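You operate a simulated robot arm through the tools that you are given. There is no shell and no other tool.

You are at the controls of a simulated robot arm. One attempt, no reset.

JOB
Tighten the open alternator's loose screws, then both bolts.
Fine: red nut driver for the screws, blue for the bolts, each hung back.

Only the result counts: the job must be done as asked and must still hold three seconds after the hand-in. Knocking over, shifting, dropping, spilling or breaking anything else fails it.

ROBOT AND FRAMES
A 7-joint arm with a two-finger parallel gripper, fixed in place. Base frame: the origin is on the floor under the middle of its stand, x ahead of it, y to its left, z up; the work surface is at about z = 0.79. Units: m, rad, N and s.
It reaches about 1.524 m from its shoulder. Its first joint turns from -2.601 to 2.601 rad. Payload 3.5 kg.
The tool frame sits at the grasp point between the pads (the TCP): z along the fingers, y along the line on which they close. The tips reach 0.023 m beyond it. The gripper opens to 0.094 m. The fingers are 0.038 m wide and 0.01 m thick; the gripper's body (0.054 by 0.096 m) begins 0.039 m behind the TCP.
Orientation is that of the tool frame in the base frame, as [roll, pitch, yaw] about the fixed x, y, z axes, in that order (R = Rz(yaw) Ry(pitch) Rx(roll)). With the fingers straight down and closing along the base's y, the tool's x points along the base's -x, its y along +y and its z along -z.

CONTROLS
- The arm moves only by the tool nudge_tool. Its argument "series" is text: rows parted by semicolons, each of 7 numbers parted by spaces: the shift along the base's x, y, z in m, then the turn, a rotation vector about the base's x, y, z in rad, then the opening in per cent of the stroke, from 0 (shut) to 100 (fully open). In form: dx dy dz wx wy wz gripper; .... A call has 1 to 20 rows; each row shifts and turns the commanded pose from where the row before left it. Rows are played at 5 a second. More than 0.05 m and 0.15 rad between two rows, or a gripper value outside its range, and nothing of the call is played. A pose out of reach is approached as far as the arm can. The call stops where the force on the tool passes 40 N (or 10 N more than at its start, if that is more) or the arm is blocked; 0.2 s more then pass. Each finger travels about 0.153 m/s and halts on what it meets, pressing with about 41 N; the grip force reading is that of the motor and also rises with nothing between the fingers. The clock runs only during rows and for 0.2 s after the last one: add rows that do not move to give the fingers time. It gives the time, the measured TCP pose, the force on the tool (base axes), the opening and the grip force at its end, in the units of the frame above (readings bear some noise), with the torque about the TCP (base axes, N m) and any sound that the robot's microphone picked up.
- Cameras (640 x 400 px; columns grow to the right, rows downward): "scene" is fixed at [0.0494, -0.4989, 1.7604]; the picture's right is [0.71, -0.71, 0.00], its down [-0.33, -0.33, -0.88] and it looks along [0.63, 0.62, -0.47] (base axes); focal length 370 px, centre (320, 200). "wrist" rides on the gripper at [0.086, 0.016, -0.074] in the tool frame; the picture's right is [-0.18, 0.98, 0.00], its down [-0.58, -0.11, -0.81] and it looks along [-0.79, -0.15, 0.59] (tool axes); focal length 243 px, centre (320, 200). There is no depth. A picture from a camera that has moved, and an enlarged one, comes with that camera's place and axes in the base frame and with its lens.
- snapshot(camera): a new picture of that camera. No time passes.
- inspect(camera, box): a new picture of the part [left, top, right, bottom] of that camera's present view, enlarged. No time passes.
- close_job(): hands the job in; it is judged then, once.

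Places have to be worked out from the pictures, the camera data and where the tool is seen. Open the gripper and draw the arm clear of the work before you hand the job in, unless the task says otherwise.

The tools are called after "Request:" as name(argument=value, ...) on one line, values as JSON. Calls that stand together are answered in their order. nudge_tool: Moves the arm, as the interface text tells. Its arguments: {"type":"object","properties":{"series":{"type":"string"}},"required":["series"]} The other tools are called the same way: snapshot (camera) takes a picture; inspect (camera, box) takes an enlarged picture of a part of a camera's view; close_job () hands the job in.

At the start:

```text
time_s: 0.0
eef_pos: [0.9332, 0.5793, 1.2813]
orientation: [3.141, -0.002, -3.141]
wrist_force: [0.4, -0.6, 0.0]
ft_torque: [0.03, 0.03, 0.03]
width: 0.094
gripper_force: 0.1
```

scene: 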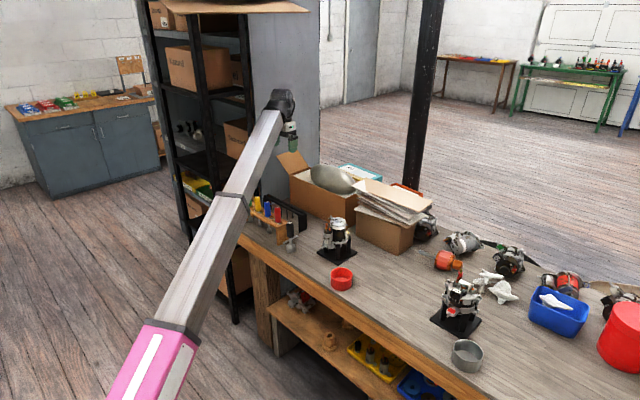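
wrist: 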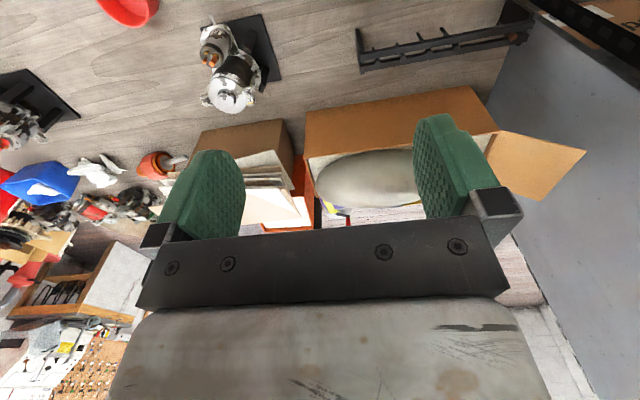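

I start by looking at the bench in more detail: the driver rack, and the alternators on their black stands.

Request:
inspect(camera="scene", box=[230, 180, 390, 300])

Request:
inspect(camera="scene", box=[410, 220, 570, 380])

Request:
inspect(camera="wrist", box=[160, 0, 320, 120])

Request:
inspect(camera="wrist", box=[340, 0, 540, 100])

```text
3.33 times, centred on (310, 240) of scene
camera zoom: at [0.0494, -0.4989, 1.7604], right [0.71, -0.71, 0.0], down [-0.33, -0.33, -0.88], along [0.63, 0.62, -0.47], focal length 1232 px, centre (353, 67)
```

zoom: 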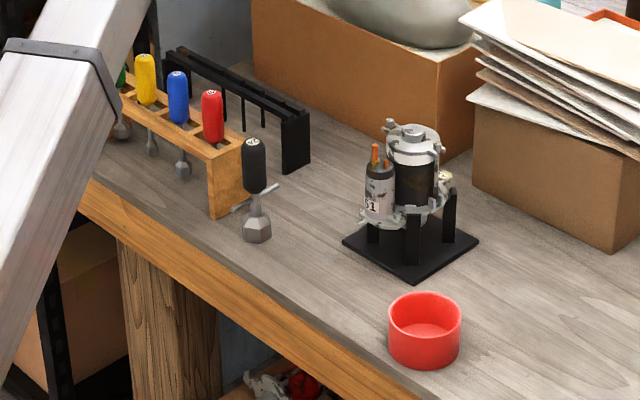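

```text
2.50 times, centred on (490, 300) of scene
camera zoom: at [0.0494, -0.4989, 1.7604], right [0.71, -0.71, 0.0], down [-0.33, -0.33, -0.88], along [0.63, 0.62, -0.47], focal length 924 px, centre (-105, -50)
```

zoom: 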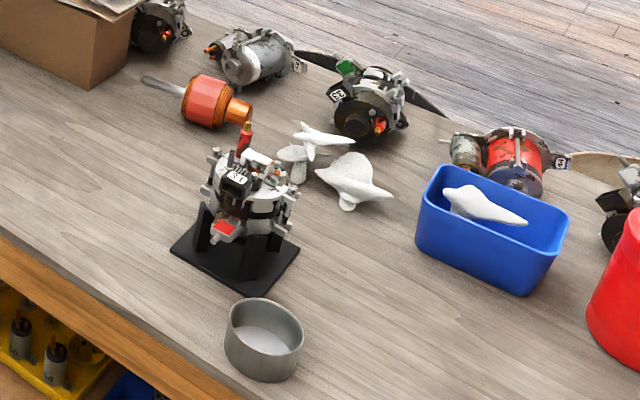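

```text
3.33 times, centred on (240, 60) of wrist
camera zoom: at [0.8443, 0.5964, 1.3555], right [0.18, 0.98, 0.0], down [0.58, -0.11, 0.81], along [0.79, -0.15, -0.59], focal length 809 px, centre (587, 667)
```

zoom: 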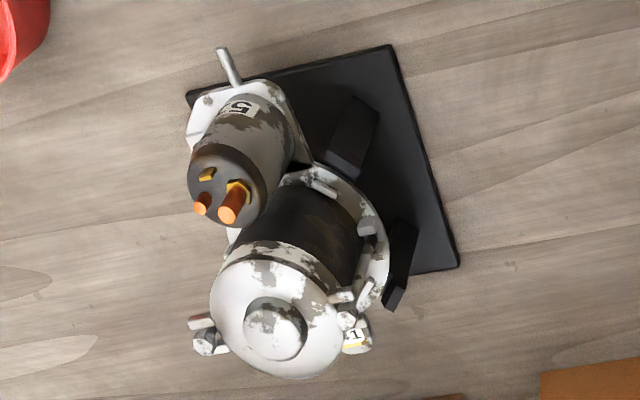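

```text
3.20 times, centred on (440, 50) of wrist
camera zoom: at [0.8443, 0.5964, 1.3555], right [0.18, 0.98, 0.0], down [0.58, -0.11, 0.81], along [0.79, -0.15, -0.59], focal length 776 px, centre (-64, 680)
```

zoom: 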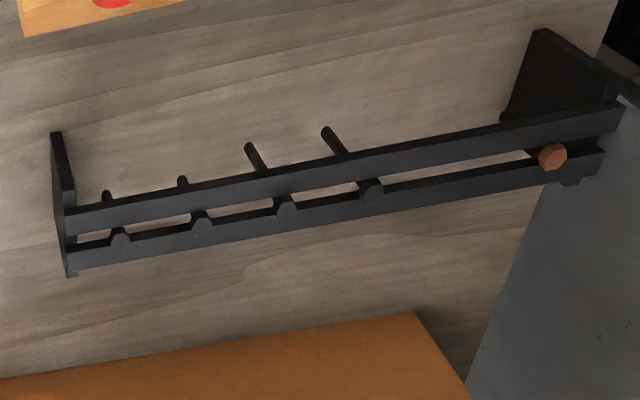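

The wrist camera looks forward of the gripper, so I back off in x to bring the driver rack into its view. Nothing is close at this height.

Request:
nudge_tool(series="-0.045 0 0 0 0 0 100; -0.045 0 0 0 0 0 100; -0.045 0 0 0 0 0 100; -0.045 0 0 0 0 0 100; -0.02 0 0 0 0 0 100; 0 0 0 0 0 0 100")

```text
time_s: 1.4
eef_pos: [0.7471, 0.5915, 1.243]
orientation: [3.13, 0.017, 3.141]
wrist_force: [0.0, 0.1, -0.2]
ft_torque: [0.0, -0.02, 0.01]
width: 0.0941
gripper_force: 0.0
out of reach, approached as far as the arm can: row 2, 3, 4, 5
```

The arm got to (0.747, 0.59, 1.243), slightly short of the command. I take pictures from here.

Request:
snapshot(camera="wrist")

Request:
snapshot(camera="scene")

```text
taken
camera wrist: at [0.658, 0.6082, 1.3163], right [0.18, 0.98, 0.02], down [0.57, -0.12, 0.82], along [0.8, -0.14, -0.58], focal length 243 px, centre (320, 200)
```

wrist: 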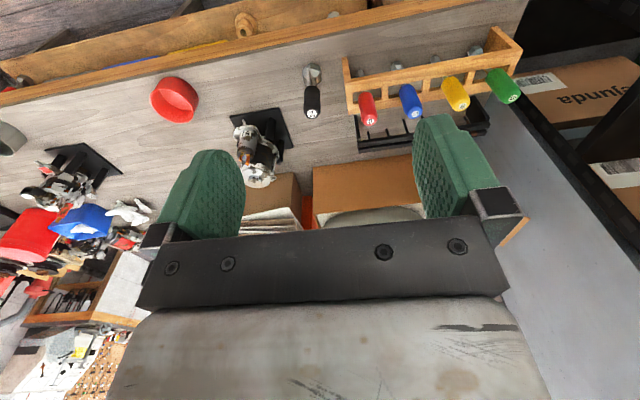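

```text
taken
```

scene: 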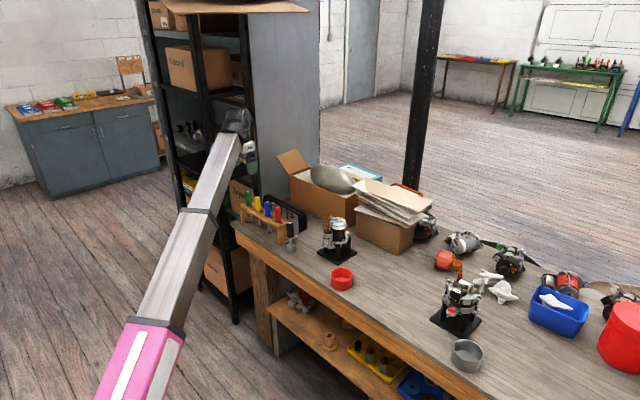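

Request:
inspect(camera="wrist", box=[290, 20, 540, 160])

Request:
inspect(camera="scene", box=[225, 180, 325, 250])

Request:
inspect(camera="scene", box=[420, 260, 500, 340])

```text
2.56 times, centred on (415, 90) of wrist
camera zoom: at [0.658, 0.6082, 1.3163], right [0.18, 0.98, 0.02], down [0.57, -0.12, 0.82], along [0.8, -0.14, -0.58], focal length 621 px, centre (77, 482)
```

zoom: 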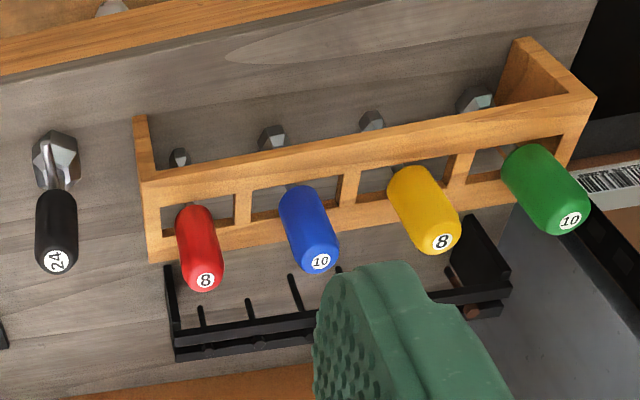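

```text
5.71 times, centred on (275, 215) of scene
camera zoom: at [0.0494, -0.4989, 1.7604], right [0.71, -0.71, 0.0], down [-0.33, -0.33, -0.88], along [0.63, 0.62, -0.47], focal length 2112 px, centre (577, 114)
```

zoom: 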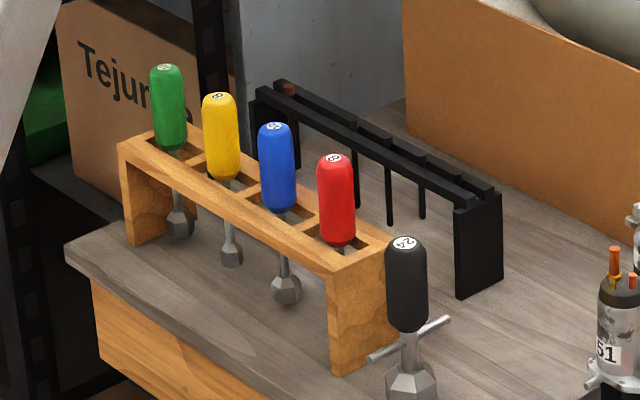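

```text
5.00 times, centred on (460, 300) of scene
camera zoom: at [0.0494, -0.4989, 1.7604], right [0.71, -0.71, 0.0], down [-0.33, -0.33, -0.88], along [0.63, 0.62, -0.47], focal length 1848 px, centre (-380, -300)
```

zoom: 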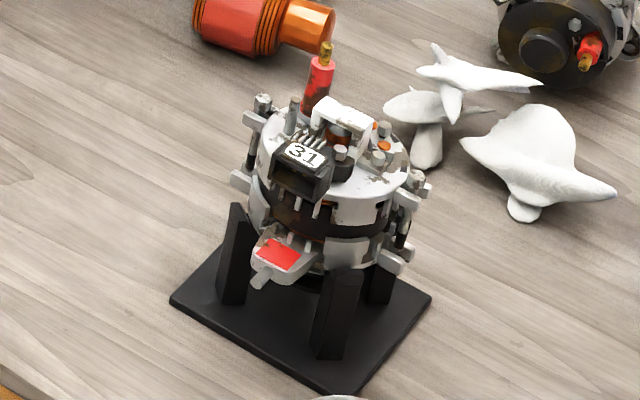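

From the two views I place the red handle top near (0.947, 0.653, 0.947) and the blue near (0.951, 0.734, 0.942). Next I swing high over to the open alternator (no. 31, around x 1.04, y -0.19) to see its screws.

Request:
nudge_tool(series="0.045 -0.02 0.01 0 0 0 100; 0.045 -0.02 0 0 0 0 100; 0.045 -0.02 0 0 0 0 100; 0.02 -0.045 0 0 0 0 100; 0 -0.048 0 0 0 0 100; 0 -0.048 0 0 0 0 100; 0 -0.048 0 0 0 0 100; 0 -0.048 0 0 0 0 100; 0 -0.048 0 0 0 0 100; 0 -0.048 0 0 0 0 100; 0 -0.048 0 0 0 0 100; 0 -0.048 0 0 0 0 100; 0 -0.048 0 0 0 0 100; 0 -0.048 0 0 0 0 100; 0 -0.048 0 0 0 0 100; 0 -0.048 0 0 0 0 100; 0 -0.048 0 0 0 0 100; 0 -0.048 0 0 0 0 100; 0 0 0 0 0 0 100")

```text
refused: row 1 steps farther than a row can; nothing moved
```

The first row was just over the 0.05 m limit; I shorten the steps and repeat.

Request:
nudge_tool(series="0.04 -0.02 0.01 0 0 0 100; 0.04 -0.02 0 0 0 0 100; 0.04 -0.02 0 0 0 0 100; 0.02 -0.04 0 0 0 0 100; 0 -0.048 0 0 0 0 100; 0 -0.048 0 0 0 0 100; 0 -0.048 0 0 0 0 100; 0 -0.048 0 0 0 0 100; 0 -0.048 0 0 0 0 100; 0 -0.048 0 0 0 0 100; 0 -0.048 0 0 0 0 100; 0 -0.048 0 0 0 0 100; 0 -0.048 0 0 0 0 100; 0 -0.048 0 0 0 0 100; 0 -0.048 0 0 0 0 100; 0 -0.048 0 0 0 0 100; 0 -0.048 0 0 0 0 100; 0 -0.048 0 0 0 0 100; 0 0 0 0 0 0 100")

Request:
snapshot(camera="wrist")

```text
time_s: 3.4
eef_pos: [0.8975, 0.2804, 1.2308]
orientation: [3.134, 0.013, 3.125]
wrist_force: [-0.3, 10.9, -3.6]
ft_torque: [-1.08, -0.32, -1.16]
width: 0.0941
gripper_force: 0.1
out of reach, approached as far as the arm can: row 1, 7, 8, 9
stopped in row 9: the force on the tool passed its limit at 60 N (the readings are from after the stop); the commanded pose is now the measured one
```

```text
taken
camera wrist: at [0.8099, 0.2978, 1.3031], right [0.2, 0.98, 0.01], down [0.57, -0.12, 0.81], along [0.8, -0.16, -0.58], focal length 243 px, centre (320, 200)
```

wrist: 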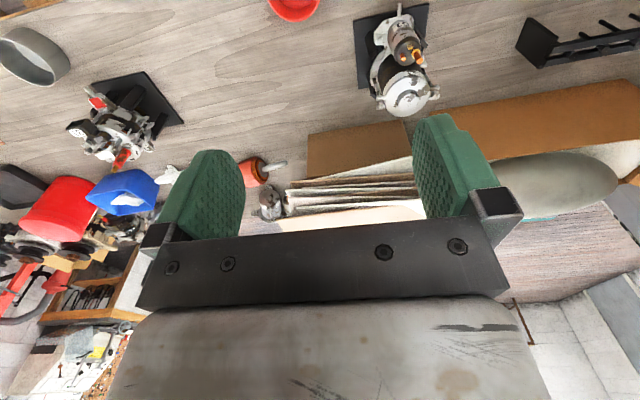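

The call stopped on a force spike with nothing visible at the fingers. I check the scene view for contact.

Request:
snapshot(camera="scene")

```text
taken
```

scene: 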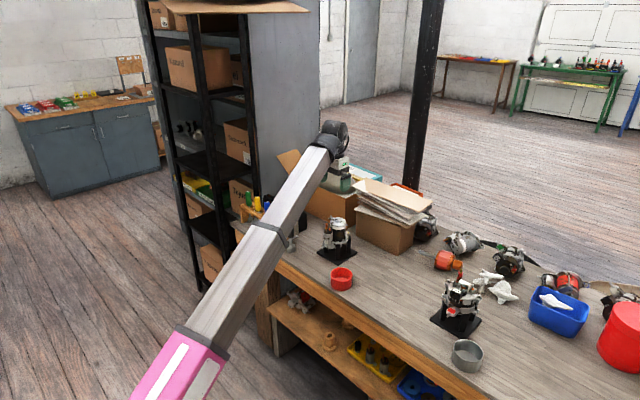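

Nothing is near the arm; the spike seems to come from the inner reach limit (radius about 0.95 m). I move outward first, then sweep over in an arc with smaller steps.

Request:
nudge_tool(series="0 0 0 0 0 0 100; 0.03 0 0.005 0 0 0 100; 0.03 0 0.005 0 0 0 100; 0.03 -0.01 0 0 0 0 100; 0.03 -0.02 0 0 0 0 100; 0.01 -0.03 0 0 0 0 100; 0 -0.035 0 0 0 0 100; 0 -0.035 0 0 0 0 100; 0 -0.035 0 0 0 0 100; 0 -0.035 0 0 0 0 100; 0 -0.035 0 0 0 0 100; 0 -0.035 0 0 0 0 100; 0 -0.035 0 0 0 0 100; 0 -0.035 0 0 0 0 100; 0 -0.035 0 0 0 0 100; 0 -0.035 0 0 0 0 100; 0 -0.02 0 0 0 0 100; 0 0 0 0 0 0 100")

Request:
snapshot(camera="wrist")

```text
time_s: 4.1
eef_pos: [0.9354, 0.2795, 1.2387]
orientation: [3.134, 0.014, 3.12]
wrist_force: [3.1, 7.6, -4.9]
ft_torque: [-0.7, -0.22, -0.76]
width: 0.0938
gripper_force: 0.1
stopped in row 3: the force on the tool passed its limit at 43 N (the readings are from after the stop); the commanded pose is now the measured one
```

```text
taken
camera wrist: at [0.8489, 0.2984, 1.3111], right [0.21, 0.98, 0.01], down [0.57, -0.13, 0.81], along [0.8, -0.16, -0.58], focal length 243 px, centre (320, 200)
```

wrist: 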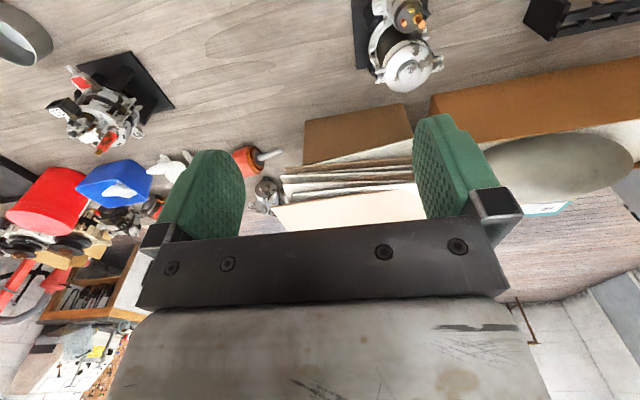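

The force and torque point to a contact about 0.09 m behind and 0.08–0.1 m above the TCP – where the wrist camera sits, so possibly the camera against the arm's own boom. I zoom in on it to check.

Request:
inspect(camera="scene", box=[270, 100, 400, 200])

Request:
snapshot(camera="scene")

```text
4.00 times, centred on (335, 150) of scene
camera zoom: at [0.0494, -0.4989, 1.7604], right [0.71, -0.71, 0.0], down [-0.33, -0.33, -0.88], along [0.63, 0.62, -0.47], focal length 1478 px, centre (260, 400)
```

zoom: 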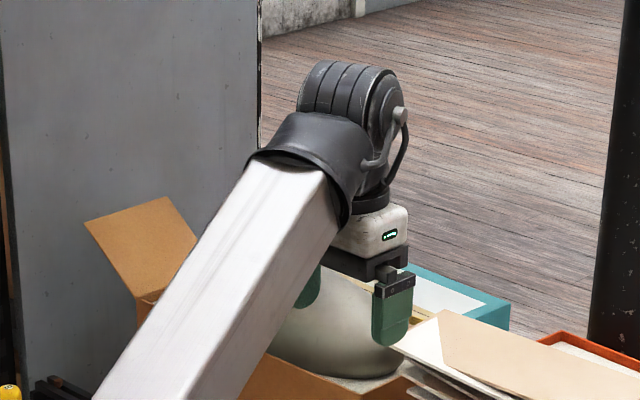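

```text
taken
```

scene: 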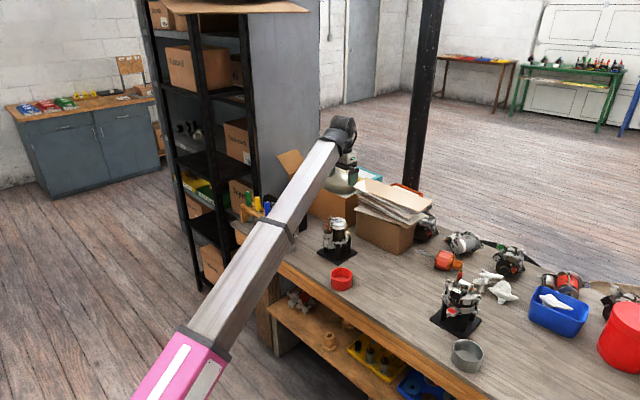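

The boom is a fat telescopic tube and the wrist camera is indeed rubbing on it. I turn the tool clockwise (camera toward +y) to clear it, then move out to a bit more radius.

Request:
nudge_tool(series="0 0 0 0 0 -0.1 100; 0 0 0 0 0 -0.1 100; 0.01 0 0 0 0 -0.1 100; 0.01 0 0 0 0 -0.1 100; 0.01 0 0 0 0 -0.1 100; 0.01 0 0 0 0 -0.1 100; 0.02 0 0 0 0 -0.1 100; 0.02 0 0 0 0 -0.1 100; 0.02 0 0 0 0 0 100; 0 0 0 0 0 0 100")

```text
time_s: 6.3
eef_pos: [1.0372, 0.2805, 1.2376]
orientation: [3.133, 0.012, 2.32]
wrist_force: [-0.2, -0.4, 0.1]
ft_torque: [0.01, 0.02, -0.01]
width: 0.0938
gripper_force: 0.0
```

Free of contact now. I sweep over toward the alternator, turning a bit more so the camera stays clear of the boom.

Request:
nudge_tool(series="0 -0.02 0 0 0 -0.03 100; 0 -0.035 0 0 0 -0.05 100; 0 -0.035 0 0 0 -0.05 100; 0 -0.035 0 0 0 -0.05 100; 0 -0.035 0 0 0 -0.05 100; 0 -0.035 0 0 0 -0.05 100; 0 -0.035 0 0 0 -0.05 100; 0 -0.035 0 0 0 -0.05 100; 0 -0.035 0 0 0 -0.04 100; 0 -0.03 0 0 0 0 100; 0 0 0 0 0 0 100")

Request:
snapshot(camera="wrist")

```text
time_s: 8.7
eef_pos: [1.0357, -0.0502, 1.2373]
orientation: [3.133, 0.011, 1.901]
wrist_force: [0.6, 0.1, 0.8]
ft_torque: [-0.02, 0.03, -0.02]
width: 0.0941
gripper_force: 0.0
```

```text
taken
camera wrist: at [1.0225, 0.0383, 1.3115], right [0.99, 0.14, 0.01], down [0.08, -0.58, 0.81], along [0.12, -0.8, -0.58], focal length 243 px, centre (320, 200)
```

wrist: 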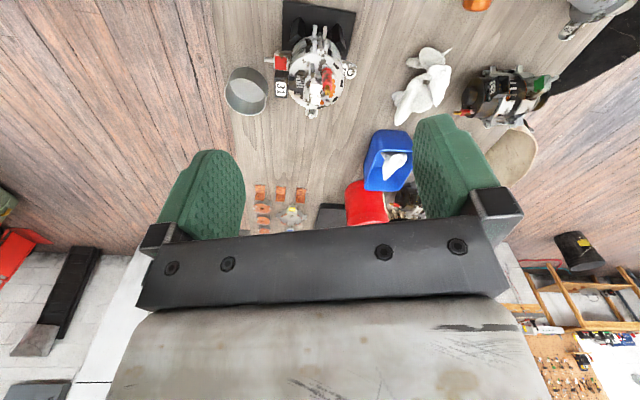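

The alternator is in view now. I enlarge it.

Request:
inspect(camera="wrist", box=[250, 0, 390, 130])

Request:
inspect(camera="scene", box=[430, 270, 490, 335])

```text
3.08 times, centred on (320, 65) of wrist
camera zoom: at [1.0225, 0.0383, 1.3115], right [0.99, 0.14, 0.01], down [0.08, -0.58, 0.81], along [0.12, -0.8, -0.58], focal length 746 px, centre (320, 615)
```

zoom: 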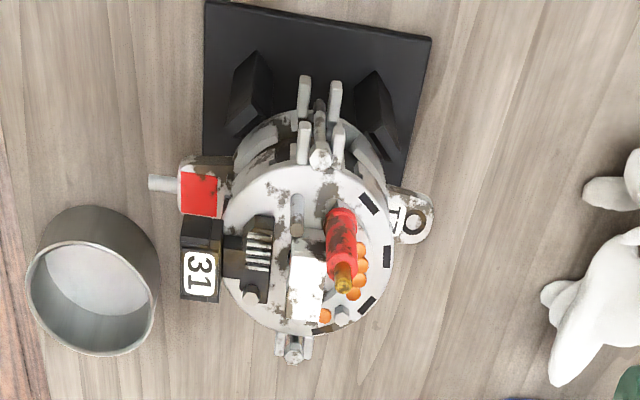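

```text
6.15 times, centred on (460, 302) of scene
camera zoom: at [0.0494, -0.4989, 1.7604], right [0.71, -0.71, 0.0], down [-0.33, -0.33, -0.88], along [0.63, 0.62, -0.47], focal length 2274 px, centre (-542, -431)
```

zoom: 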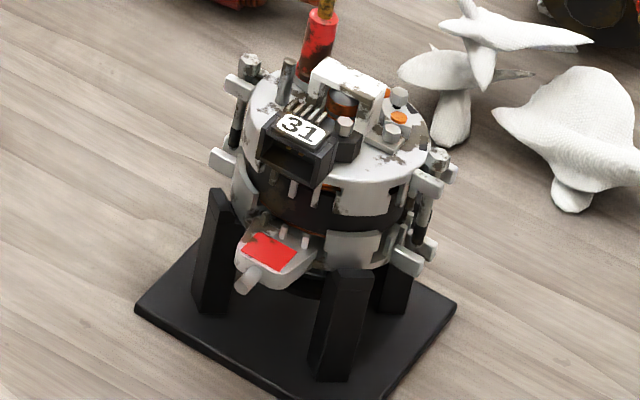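

The open alternator's top centre works out at about (1.05, -0.18, 0.91). I descend a bit nearer for a close look at its screws, keeping the fingertips well above it.

Request:
nudge_tool(series="0 -0.03 -0.03 0 0 0 100; 0 -0.03 -0.03 0 0 0 100; 0.005 -0.03 -0.03 0 0 0 100; 0.005 -0.02 -0.03 0 0 0 100; 0 0 -0.03 0 0 0 100; 0 0 0 0 0 0 100")

Request:
snapshot(camera="wrist")

Request:
inspect(camera="wrist", box=[220, 0, 420, 130])

```text
time_s: 10.1
eef_pos: [1.0478, -0.1604, 1.0877]
orientation: [3.133, 0.01, 1.9]
wrist_force: [-0.3, 0.2, 0.5]
ft_torque: [0.0, -0.01, -0.02]
width: 0.0943
gripper_force: 0.1
```

```text
taken
camera wrist: at [1.0334, -0.0718, 1.1604], right [0.99, 0.14, 0.01], down [0.08, -0.58, 0.81], along [0.12, -0.8, -0.58], focal length 243 px, centre (320, 200)
```

wrist: 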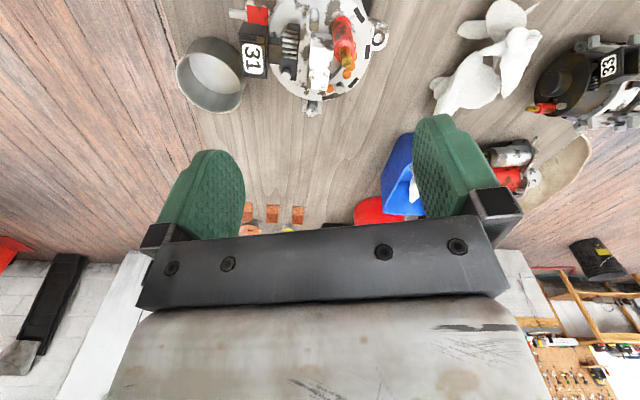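

```text
3.08 times, centred on (320, 65) of wrist
camera zoom: at [1.0334, -0.0718, 1.1604], right [0.99, 0.14, 0.01], down [0.08, -0.58, 0.81], along [0.12, -0.8, -0.58], focal length 746 px, centre (320, 615)
```

zoom: 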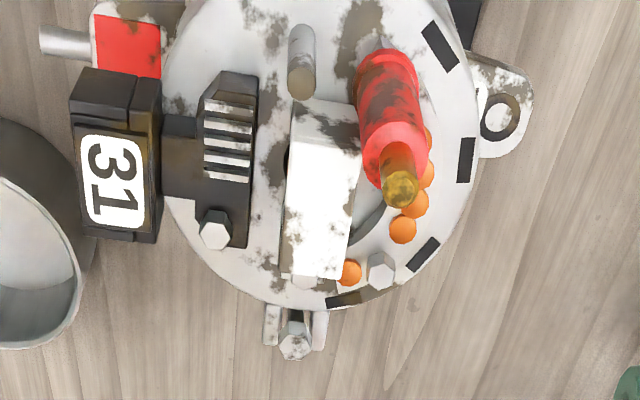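

Visible hex heads: one on the regulator (near "31"), one on the rectifier at the rim, maybe one under the white brush bracket, and a lug bolt. I back off and lower for a flatter view to judge which heads stand proud.

Request:
nudge_tool(series="0 0.04 0 0 0 0 100; 0 0.04 -0.01 0 0 0 100; 0 0.03 -0.02 0 0 0 100; -0.005 0.02 -0.03 0 0 0 100; 0 0 0 0 0 0 100")

Request:
snapshot(camera="wrist")

Request:
inspect(camera="wrist", box=[245, 60, 405, 190])

```text
time_s: 11.3
eef_pos: [1.0424, -0.0294, 1.0282]
orientation: [3.132, 0.011, 1.901]
wrist_force: [-0.3, -0.3, -0.3]
ft_torque: [-0.01, 0.02, -0.01]
width: 0.0938
gripper_force: 0.0
```

```text
taken
camera wrist: at [1.0272, 0.0587, 1.1017], right [0.99, 0.15, 0.01], down [0.08, -0.58, 0.81], along [0.12, -0.8, -0.58], focal length 243 px, centre (320, 200)
```

wrist: 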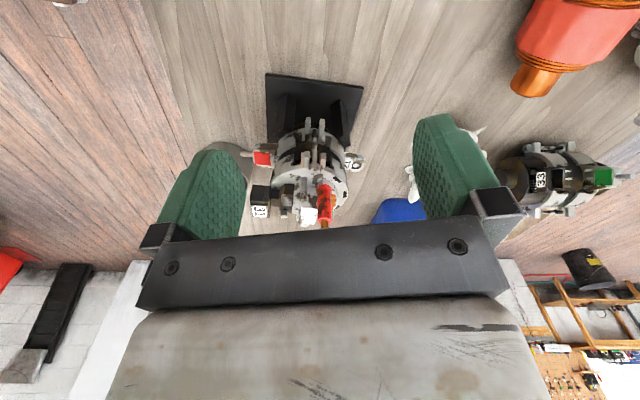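

```text
3.08 times, centred on (325, 125) of wrist
camera zoom: at [1.0272, 0.0587, 1.1017], right [0.99, 0.15, 0.01], down [0.08, -0.58, 0.81], along [0.12, -0.8, -0.58], focal length 746 px, centre (305, 431)
```

zoom: 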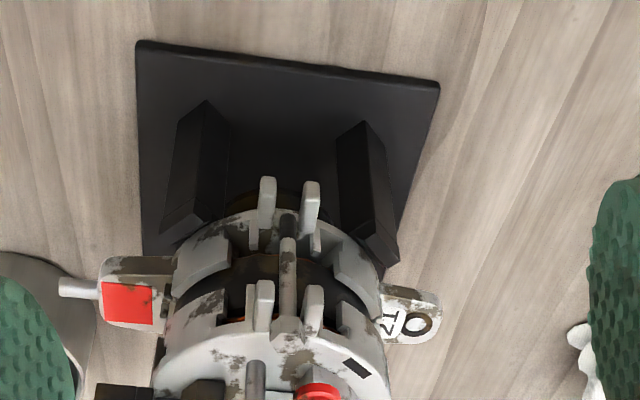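

I zoom onto the top of the alternator in this view.

Request:
inspect(camera="wrist", box=[245, 140, 375, 235])

```text
4.21 times, centred on (310, 188) of wrist
camera zoom: at [1.0272, 0.0587, 1.1017], right [0.99, 0.15, 0.01], down [0.08, -0.58, 0.81], along [0.12, -0.8, -0.58], focal length 1022 px, centre (362, 253)
```

zoom: 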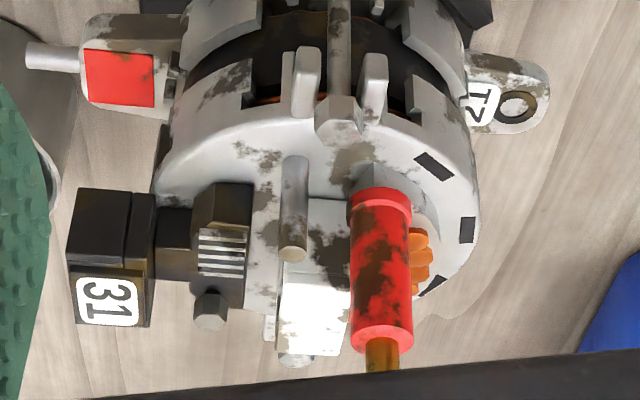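

The inspect tool renders real detail, so I use it on the scene camera with a tight crop of the alternator's top and lugs.

Request:
inspect(camera="scene", box=[444, 275, 482, 300])

Request:
inspect(camera="scene", box=[440, 276, 464, 292])

Request:
inspect(camera="scene", box=[464, 278, 488, 310])

```text
16.00 times, centred on (463, 288) of scene
camera zoom: at [0.0494, -0.4989, 1.7604], right [0.71, -0.71, 0.0], down [-0.33, -0.33, -0.88], along [0.63, 0.62, -0.47], focal length 5914 px, centre (-1968, -1200)
```

zoom: 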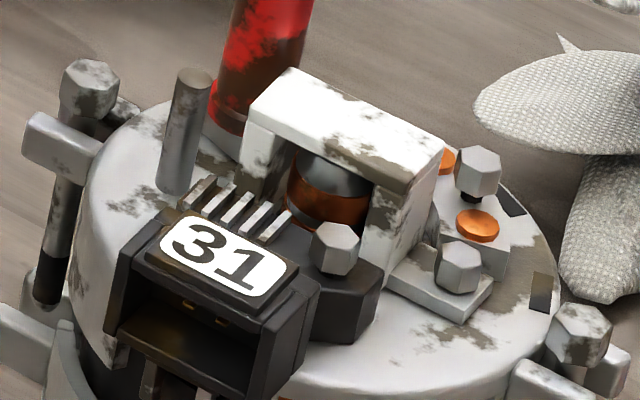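

```text
16.00 times, centred on (452, 284) of scene
camera zoom: at [0.0494, -0.4989, 1.7604], right [0.71, -0.71, 0.0], down [-0.33, -0.33, -0.88], along [0.63, 0.62, -0.47], focal length 5914 px, centre (-1792, -1144)
```

zoom: 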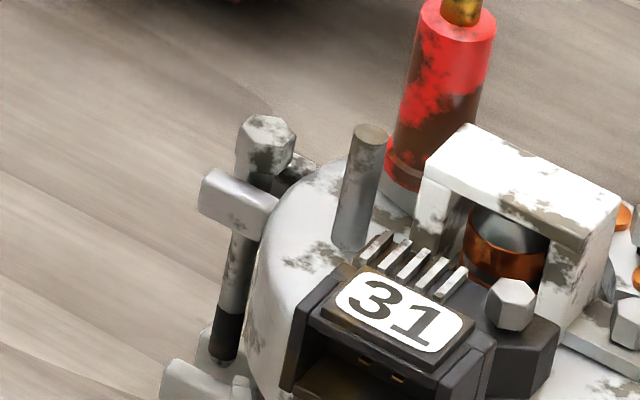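

```text
12.50 times, centred on (476, 294) of scene
camera zoom: at [0.0494, -0.4989, 1.7604], right [0.71, -0.71, 0.0], down [-0.33, -0.33, -0.88], along [0.63, 0.62, -0.47], focal length 4620 px, centre (-1630, -975)
```

zoom: 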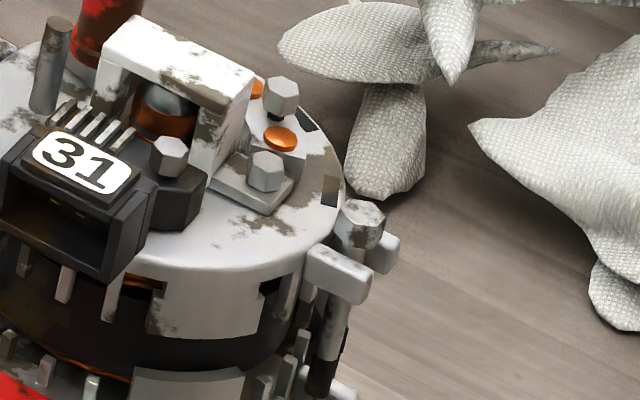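

Three hex screws on top: A on the regulator, B on the rectifier (shank visible under the head), C on the brush-bracket foot. I zoom tighter on each to judge the gaps.

Request:
inspect(camera="scene", box=[459, 286, 469, 294])

Request:
inspect(camera="scene", box=[467, 282, 479, 295])

Request:
inspect(camera="scene", box=[474, 290, 486, 305])

Request:
inspect(camera="scene", box=[442, 276, 454, 292])

```text
16.00 times, centred on (464, 290) of scene
camera zoom: at [0.0494, -0.4989, 1.7604], right [0.71, -0.71, 0.0], down [-0.33, -0.33, -0.88], along [0.63, 0.62, -0.47], focal length 5914 px, centre (-1984, -1240)
```

zoom: 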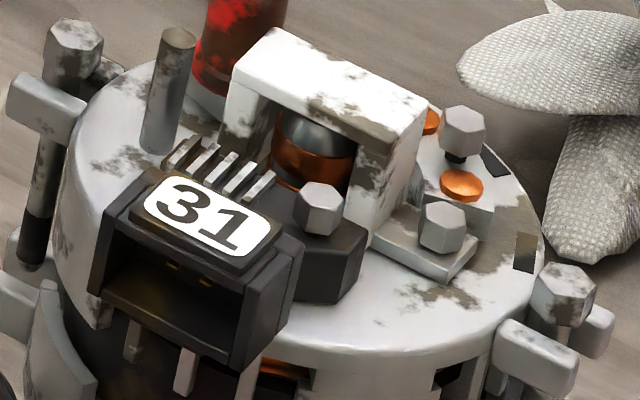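

```text
16.00 times, centred on (473, 288) of scene
camera zoom: at [0.0494, -0.4989, 1.7604], right [0.71, -0.71, 0.0], down [-0.33, -0.33, -0.88], along [0.63, 0.62, -0.47], focal length 5914 px, centre (-2128, -1216)
```

zoom: 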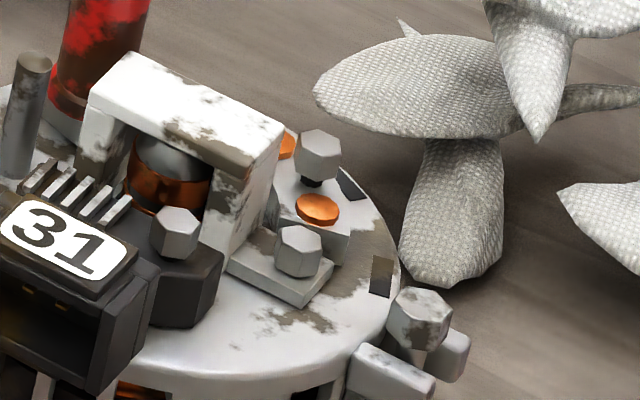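

```text
16.00 times, centred on (480, 298) of scene
camera zoom: at [0.0494, -0.4989, 1.7604], right [0.71, -0.71, 0.0], down [-0.33, -0.33, -0.88], along [0.63, 0.62, -0.47], focal length 5914 px, centre (-2240, -1360)
```

zoom: 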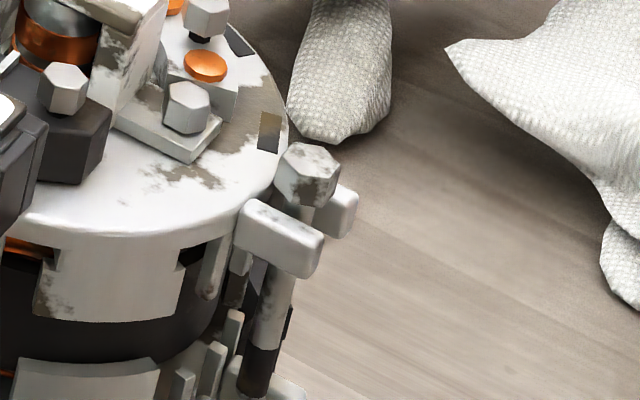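

```text
16.00 times, centred on (448, 284) of scene
camera zoom: at [0.0494, -0.4989, 1.7604], right [0.71, -0.71, 0.0], down [-0.33, -0.33, -0.88], along [0.63, 0.62, -0.47], focal length 5914 px, centre (-1728, -1144)
```

zoom: 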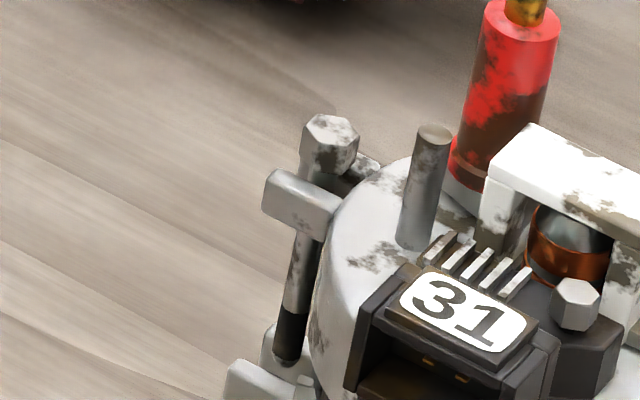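

B is clearly raised. For A and C I use the wrist camera's view from the +y side, zoomed.

Request:
inspect(camera="wrist", box=[268, 190, 308, 230])

Request:
inspect(camera="wrist", box=[300, 140, 340, 180])

```text
10.00 times, centred on (288, 210) of wrist
camera zoom: at [1.0272, 0.0587, 1.1017], right [0.99, 0.15, 0.01], down [0.08, -0.58, 0.81], along [0.12, -0.8, -0.58], focal length 2426 px, centre (640, 100)
```

zoom: 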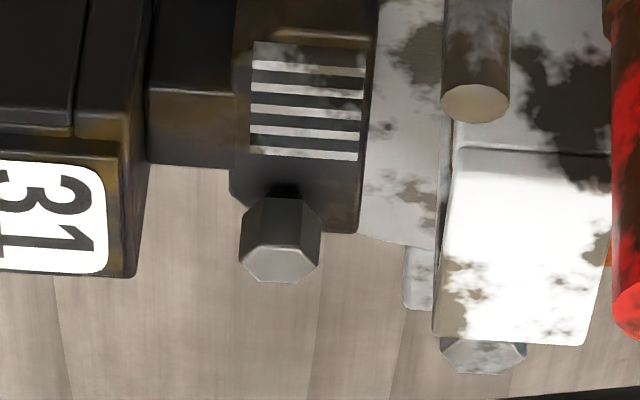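

```text
10.00 times, centred on (320, 160) of wrist
camera zoom: at [1.0272, 0.0587, 1.1017], right [0.99, 0.15, 0.01], down [0.08, -0.58, 0.81], along [0.12, -0.8, -0.58], focal length 2426 px, centre (320, 600)
```

zoom: 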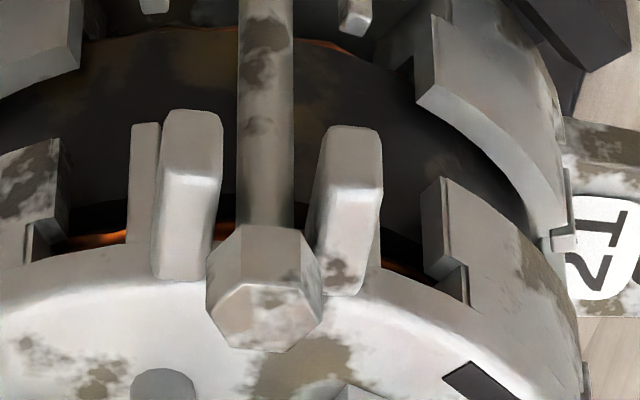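

A also shows a dark shank gap under its head, so A and B look loose and C seated. I check C and test the wrist's turning range by turning the camera to the far (+x) side.

Request:
nudge_tool(series="0.01 0 0.03 0 0 -0.1 100; 0.01 0 0.03 0 0 -0.13 100; 0.01 0 0.03 0 0 -0.13 100; 0.01 -0.01 0 0 0 -0.13 100; 0.01 -0.02 0 0 0 -0.13 100; 0.01 -0.02 0 0 0 -0.13 100; 0.01 -0.02 0 0 0 -0.13 100; 0.01 -0.02 0 0 0 -0.13 100; 0.01 -0.02 0 0 0 -0.13 100; 0.01 -0.02 0 0 0 -0.13 100; 0.01 -0.01 0 0 0 -0.13 100; 0.01 0 0 0 0 -0.13 100; 0.01 0 0 0 0 -0.13 100; 0.01 0 0 0 0 -0.13 100; 0 0 0 0 0 -0.13 100; 0 0 0 0 0 0 100")

Request:
snapshot(camera="wrist")

```text
time_s: 14.7
eef_pos: [1.1815, -0.1722, 1.1169]
orientation: [3.131, 0.01, -0.009]
wrist_force: [-0.6, 0.1, 0.4]
ft_torque: [-0.01, 0.01, 0.01]
width: 0.0943
gripper_force: 0.0
```

```text
taken
camera wrist: at [1.2676, -0.1872, 1.1908], right [-0.19, -0.98, 0.01], down [-0.57, 0.12, 0.81], along [-0.8, 0.15, -0.58], focal length 243 px, centre (320, 200)
```

wrist: 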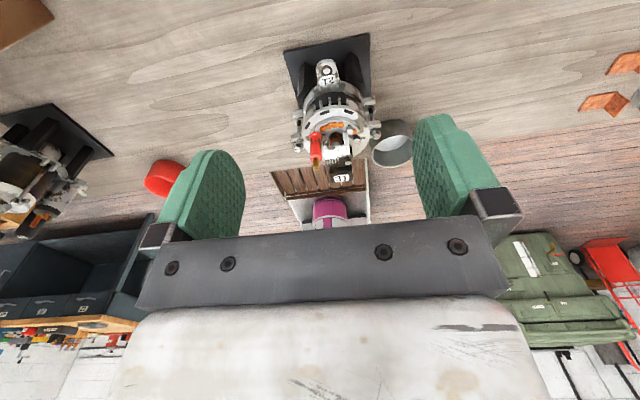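

Request:
inspect(camera="wrist", box=[290, 90, 390, 190])

Request:
inspect(camera="wrist", box=[325, 110, 375, 150])

Request:
inspect(camera="wrist", box=[325, 140, 365, 180])

```text
4.00 times, centred on (340, 140) of wrist
camera zoom: at [1.2676, -0.1872, 1.1908], right [-0.19, -0.98, 0.01], down [-0.57, 0.12, 0.81], along [-0.8, 0.15, -0.58], focal length 970 px, centre (240, 440)
```

zoom: 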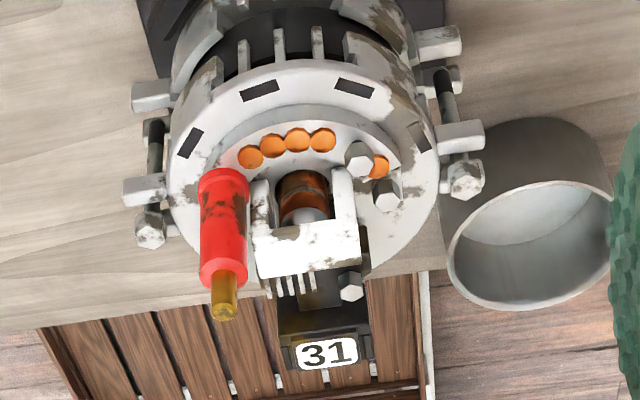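

```text
10.00 times, centred on (350, 130) of wrist
camera zoom: at [1.2676, -0.1872, 1.1908], right [-0.19, -0.98, 0.01], down [-0.57, 0.12, 0.81], along [-0.8, 0.15, -0.58], focal length 2426 px, centre (20, 900)
```

zoom: 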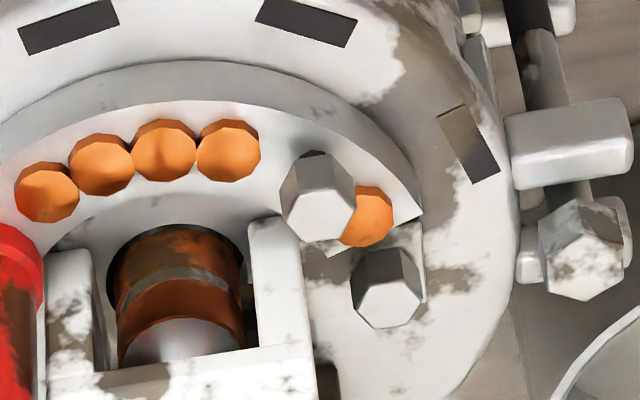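

```text
10.00 times, centred on (345, 160) of wrist
camera zoom: at [1.2676, -0.1872, 1.1908], right [-0.19, -0.98, 0.01], down [-0.57, 0.12, 0.81], along [-0.8, 0.15, -0.58], focal length 2426 px, centre (70, 600)
```

zoom: 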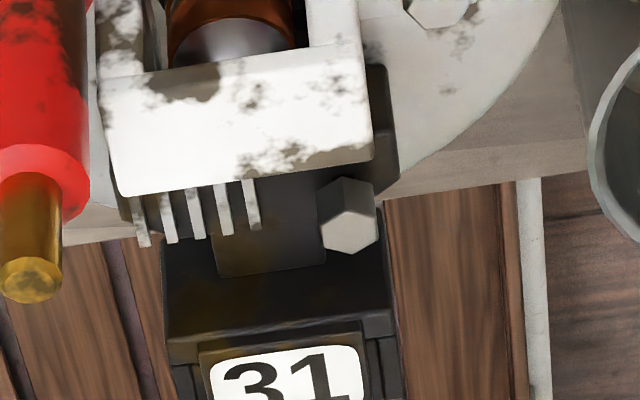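

B shows shank, C looks flush; A needs a shallower view. I lower a little on this side (soft toys there are low, well under the fingertips).

Request:
nudge_tool(series="0.01 0 -0.03 0 0 0 100; 0.01 0 -0.03 0 0 0 100; 0 0 -0.03 0 0 0 100; 0 0 -0.02 0 0 0 100; 0 0 0 0 0 0 100")

Request:
snapshot(camera="wrist")

Request:
inspect(camera="wrist", box=[300, 140, 370, 220])

```text
time_s: 15.9
eef_pos: [1.201, -0.1759, 1.0069]
orientation: [3.133, 0.011, -0.008]
wrist_force: [0.4, 0.0, -0.5]
ft_torque: [0.01, -0.01, 0.01]
width: 0.094
gripper_force: 0.0
out of reach, approached as far as the arm can: row 2
```

```text
taken
camera wrist: at [1.2878, -0.1907, 1.0801], right [-0.19, -0.98, 0.01], down [-0.57, 0.12, 0.81], along [-0.8, 0.15, -0.58], focal length 243 px, centre (320, 200)
```

wrist: 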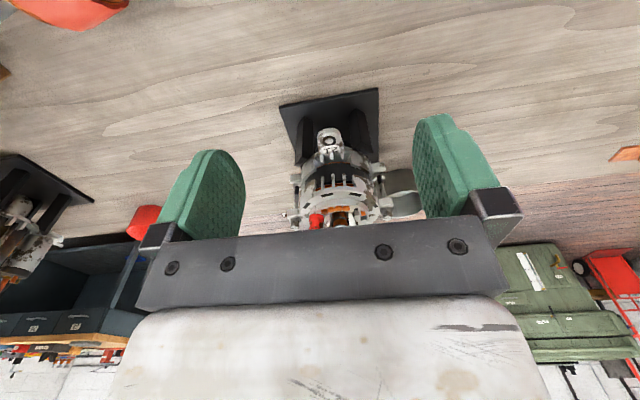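

```text
5.00 times, centred on (335, 180) of wrist
camera zoom: at [1.2878, -0.1907, 1.0801], right [-0.19, -0.98, 0.01], down [-0.57, 0.12, 0.81], along [-0.8, 0.15, -0.58], focal length 1213 px, centre (245, 300)
```

zoom: 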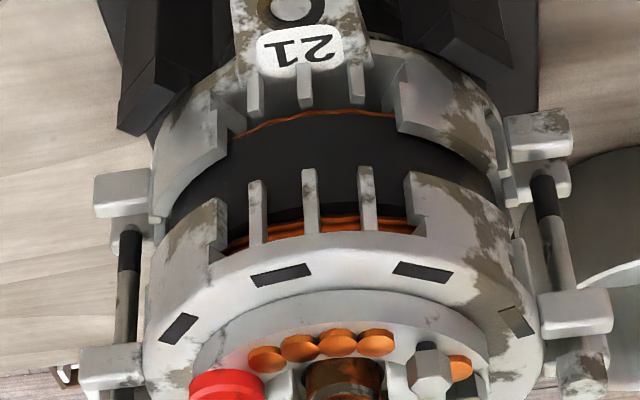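

A and B are the loose screws; C sits flush. Now I go for the red driver: rise, swing back toward the rack while turning to yaw ≈ 1.57 (fingers closing along x).

Request:
nudge_tool(series="0 0 0.04 0 0 0 100; -0.01 0 0.045 0 0 0 100; -0.03 0 0.035 0 0 0.1 100; -0.03 0.03 0.02 0 0 0.1 100; -0.02 0.04 0.01 0 0 0.1 100; -0.01 0.045 0.005 0 0 0.1 100; -0.01 0.045 0 0 0 0.1 100; -0.01 0.045 0 0 0 0.1 100; -0.005 0.045 0 0 0 0.1 100; -0.005 0.045 0 0 0 0.1 100; -0.005 0.045 0 0 0 0.1 100; -0.005 0.045 0 0 0 0.1 100; -0.005 0.045 0 0 0 0.1 100; -0.005 0.045 0 0 0 0.1 100; -0.005 0.045 0 0 0 0.1 100; -0.005 0.045 0 0 0 0.1 100; -0.005 0.045 0 0 0 0.1 100; 0 0.045 0 0 0 0.08 100; 0 0 0 0 0 0 100")

```text
time_s: 19.9
eef_pos: [1.0364, 0.4816, 1.1616]
orientation: [3.133, 0.011, 1.562]
wrist_force: [-0.8, 0.0, -0.8]
ft_torque: [-0.03, 0.0, 0.02]
width: 0.094
gripper_force: 0.2
```

Clear so far. I move to hover above the red handle estimate (0.936, 0.651) with TCP at z ≈ 1.10.

Request:
nudge_tool(series="-0.02 0.04 0 0 0 0 100; -0.02 0.04 -0.01 0 0 0 100; -0.02 0.04 -0.01 0 0 0 100; -0.02 0.03 -0.02 0 0 0 100; -0.02 0.02 -0.02 0 0 0 100; 0 0 0 0 0 0 100")

Request:
snapshot(camera="wrist")

```text
time_s: 21.3
eef_pos: [0.9336, 0.6522, 1.1024]
orientation: [3.134, 0.009, 1.563]
wrist_force: [0.2, -0.3, 0.5]
ft_torque: [0.01, 0.03, 0.02]
width: 0.0942
gripper_force: 0.2
```

```text
taken
camera wrist: at [0.9501, 0.7397, 1.1762], right [0.98, -0.19, 0.01], down [-0.12, -0.57, 0.81], along [-0.15, -0.8, -0.58], focal length 243 px, centre (320, 200)
```

wrist: 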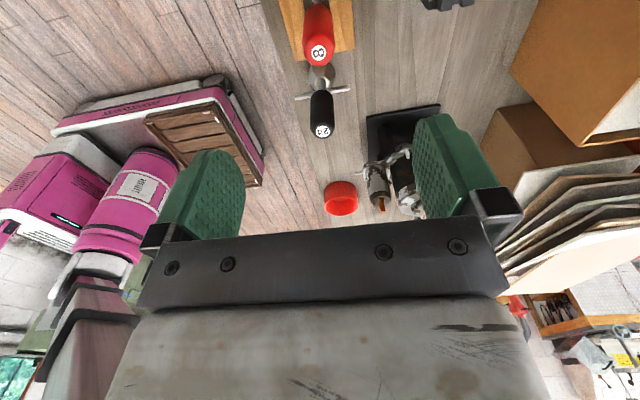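

The red handle sits right on the tool axis column (u≈320), so x is right. I zoom in to see how it hangs in the rack.

Request:
inspect(camera="wrist", box=[260, 0, 380, 75])

Request:
inspect(camera="scene", box=[258, 196, 298, 246])

```text
5.33 times, centred on (320, 38) of wrist
camera zoom: at [0.9501, 0.7397, 1.1762], right [0.98, -0.19, 0.01], down [-0.12, -0.57, 0.81], along [-0.15, -0.8, -0.58], focal length 1294 px, centre (320, 1067)
```

zoom: 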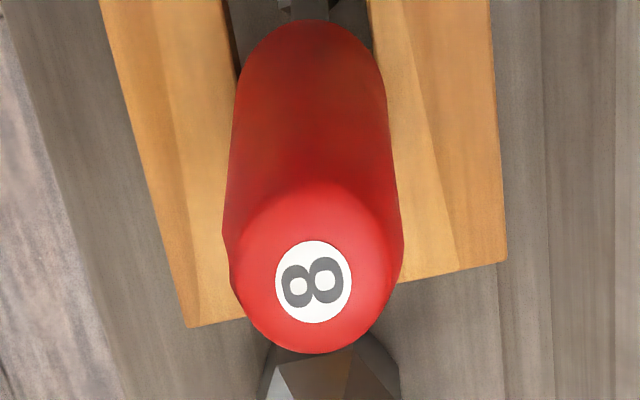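

```text
8.00 times, centred on (278, 221) of scene
camera zoom: at [0.0494, -0.4989, 1.7604], right [0.71, -0.71, 0.0], down [-0.33, -0.33, -0.88], along [0.63, 0.62, -0.47], focal length 2957 px, centre (656, 32)
```

zoom: 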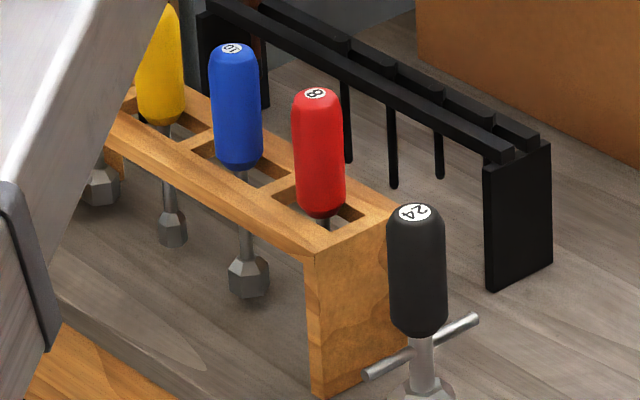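

The driver hangs with its handle resting across the two rails, shank through the opening. I turn to yaw ≈ 2.4 to keep the camera off the blue handle, level the tool, part-close the fingers and drop halfway.

Request:
nudge_tool(series="0 -0.001 0 0.009 0.0076 0.1 80; 0 0 0 0 0 0.13 75; 0 0 0 0 0 0.13 75; 0 0 0 0 0 0.13 75; 0 0 -0.01 0 0 0.13 75; 0 0 -0.02 0 0 0.13 75; 0 0 -0.02 0 0 0.09 75; 0 0 -0.03 0 0 0 75; 0 0 0 0 0 0 75; 0 0 0 0 0 0 75")

Request:
snapshot(camera="wrist")

```text
time_s: 23.5
eef_pos: [0.9369, 0.6499, 1.0212]
orientation: [3.141, -0.001, 2.402]
wrist_force: [0.5, -0.4, 0.7]
ft_torque: [-0.01, -0.02, -0.01]
width: 0.0707
gripper_force: 0.1
```

```text
taken
camera wrist: at [0.8818, 0.7207, 1.0961], right [0.8, 0.6, 0.0], down [0.36, -0.47, 0.81], along [0.49, -0.64, -0.59], focal length 243 px, centre (320, 200)
```

wrist: 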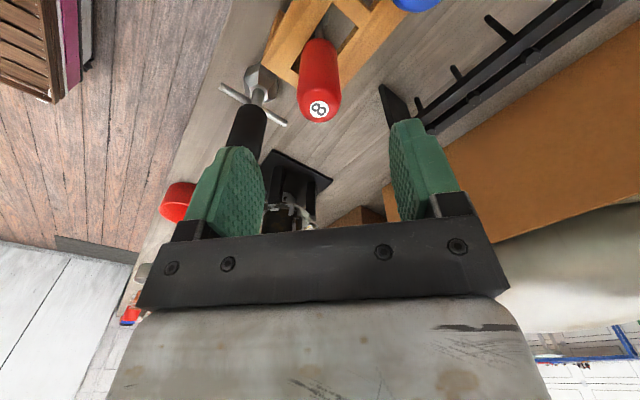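

The handle top sits on the tool axis at z ≈ 0.963. I lower to TCP z ≈ 0.932 and check before closing.

Request:
nudge_tool(series="0 0 -0.03 0 0 0 75; 0 0 -0.025 0 0 0 75; 0 0 -0.02 0 0 0 75; 0 0 -0.014 0 0 0 75; 0 0 0 0 0 0 75")

Request:
snapshot(camera="wrist")

Request:
inspect(camera="scene", box=[240, 170, 320, 250])

```text
time_s: 24.7
eef_pos: [0.9358, 0.6493, 0.9347]
orientation: [3.141, -0.002, 2.402]
wrist_force: [-0.4, 0.2, -0.3]
ft_torque: [0.02, 0.01, -0.01]
width: 0.0702
gripper_force: 0.1
```

```text
taken
camera wrist: at [0.8817, 0.7209, 1.0078], right [0.8, 0.6, 0.0], down [0.35, -0.47, 0.81], along [0.49, -0.64, -0.59], focal length 243 px, centre (320, 200)
```

wrist: 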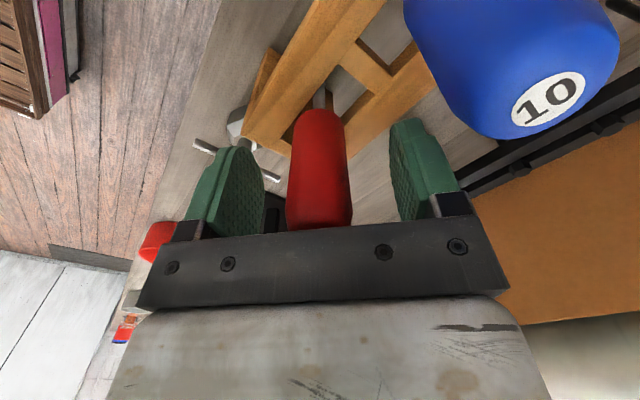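

```text
5.00 times, centred on (280, 210) of scene
camera zoom: at [0.0494, -0.4989, 1.7604], right [0.71, -0.71, 0.0], down [-0.33, -0.33, -0.88], along [0.63, 0.62, -0.47], focal length 1848 px, centre (520, 150)
```

zoom: 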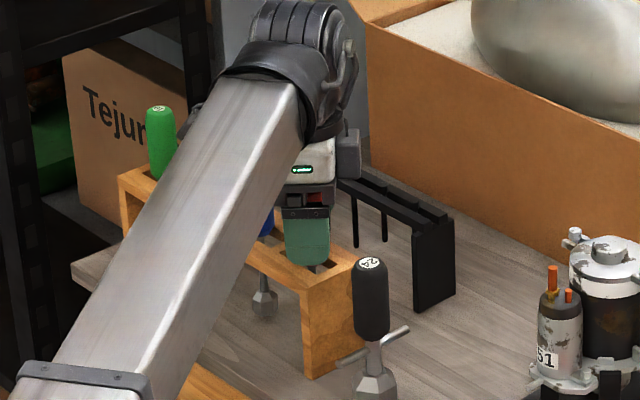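

The red handle is centred between the fingers with the palm just above its top. I close the gripper.

Request:
nudge_tool(series="0 0 0 0 0 0 30; 0 0 0 0 0 0 0; 0 0 0 0 0 0 0; 0 0 0 0 0 0 0")

Request:
snapshot(camera="wrist")

```text
time_s: 25.7
eef_pos: [0.9353, 0.6493, 0.9334]
orientation: [3.141, 0.0, 2.401]
wrist_force: [0.6, 1.0, 0.2]
ft_torque: [0.0, 0.05, 0.02]
width: 0.0277
gripper_force: 40.8
```

```text
taken
camera wrist: at [0.8817, 0.7209, 1.0079], right [0.8, 0.6, 0.0], down [0.35, -0.47, 0.81], along [0.49, -0.64, -0.59], focal length 243 px, centre (320, 200)
```

wrist: 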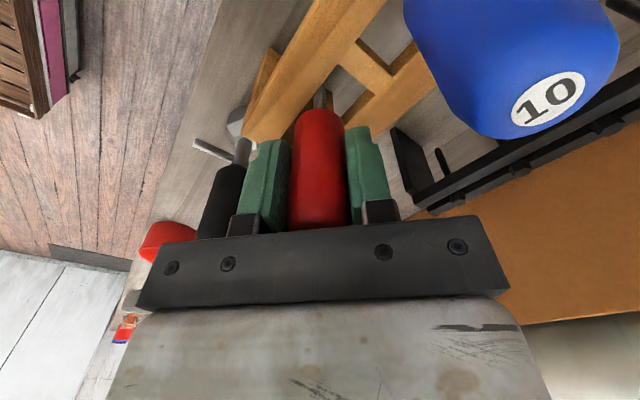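

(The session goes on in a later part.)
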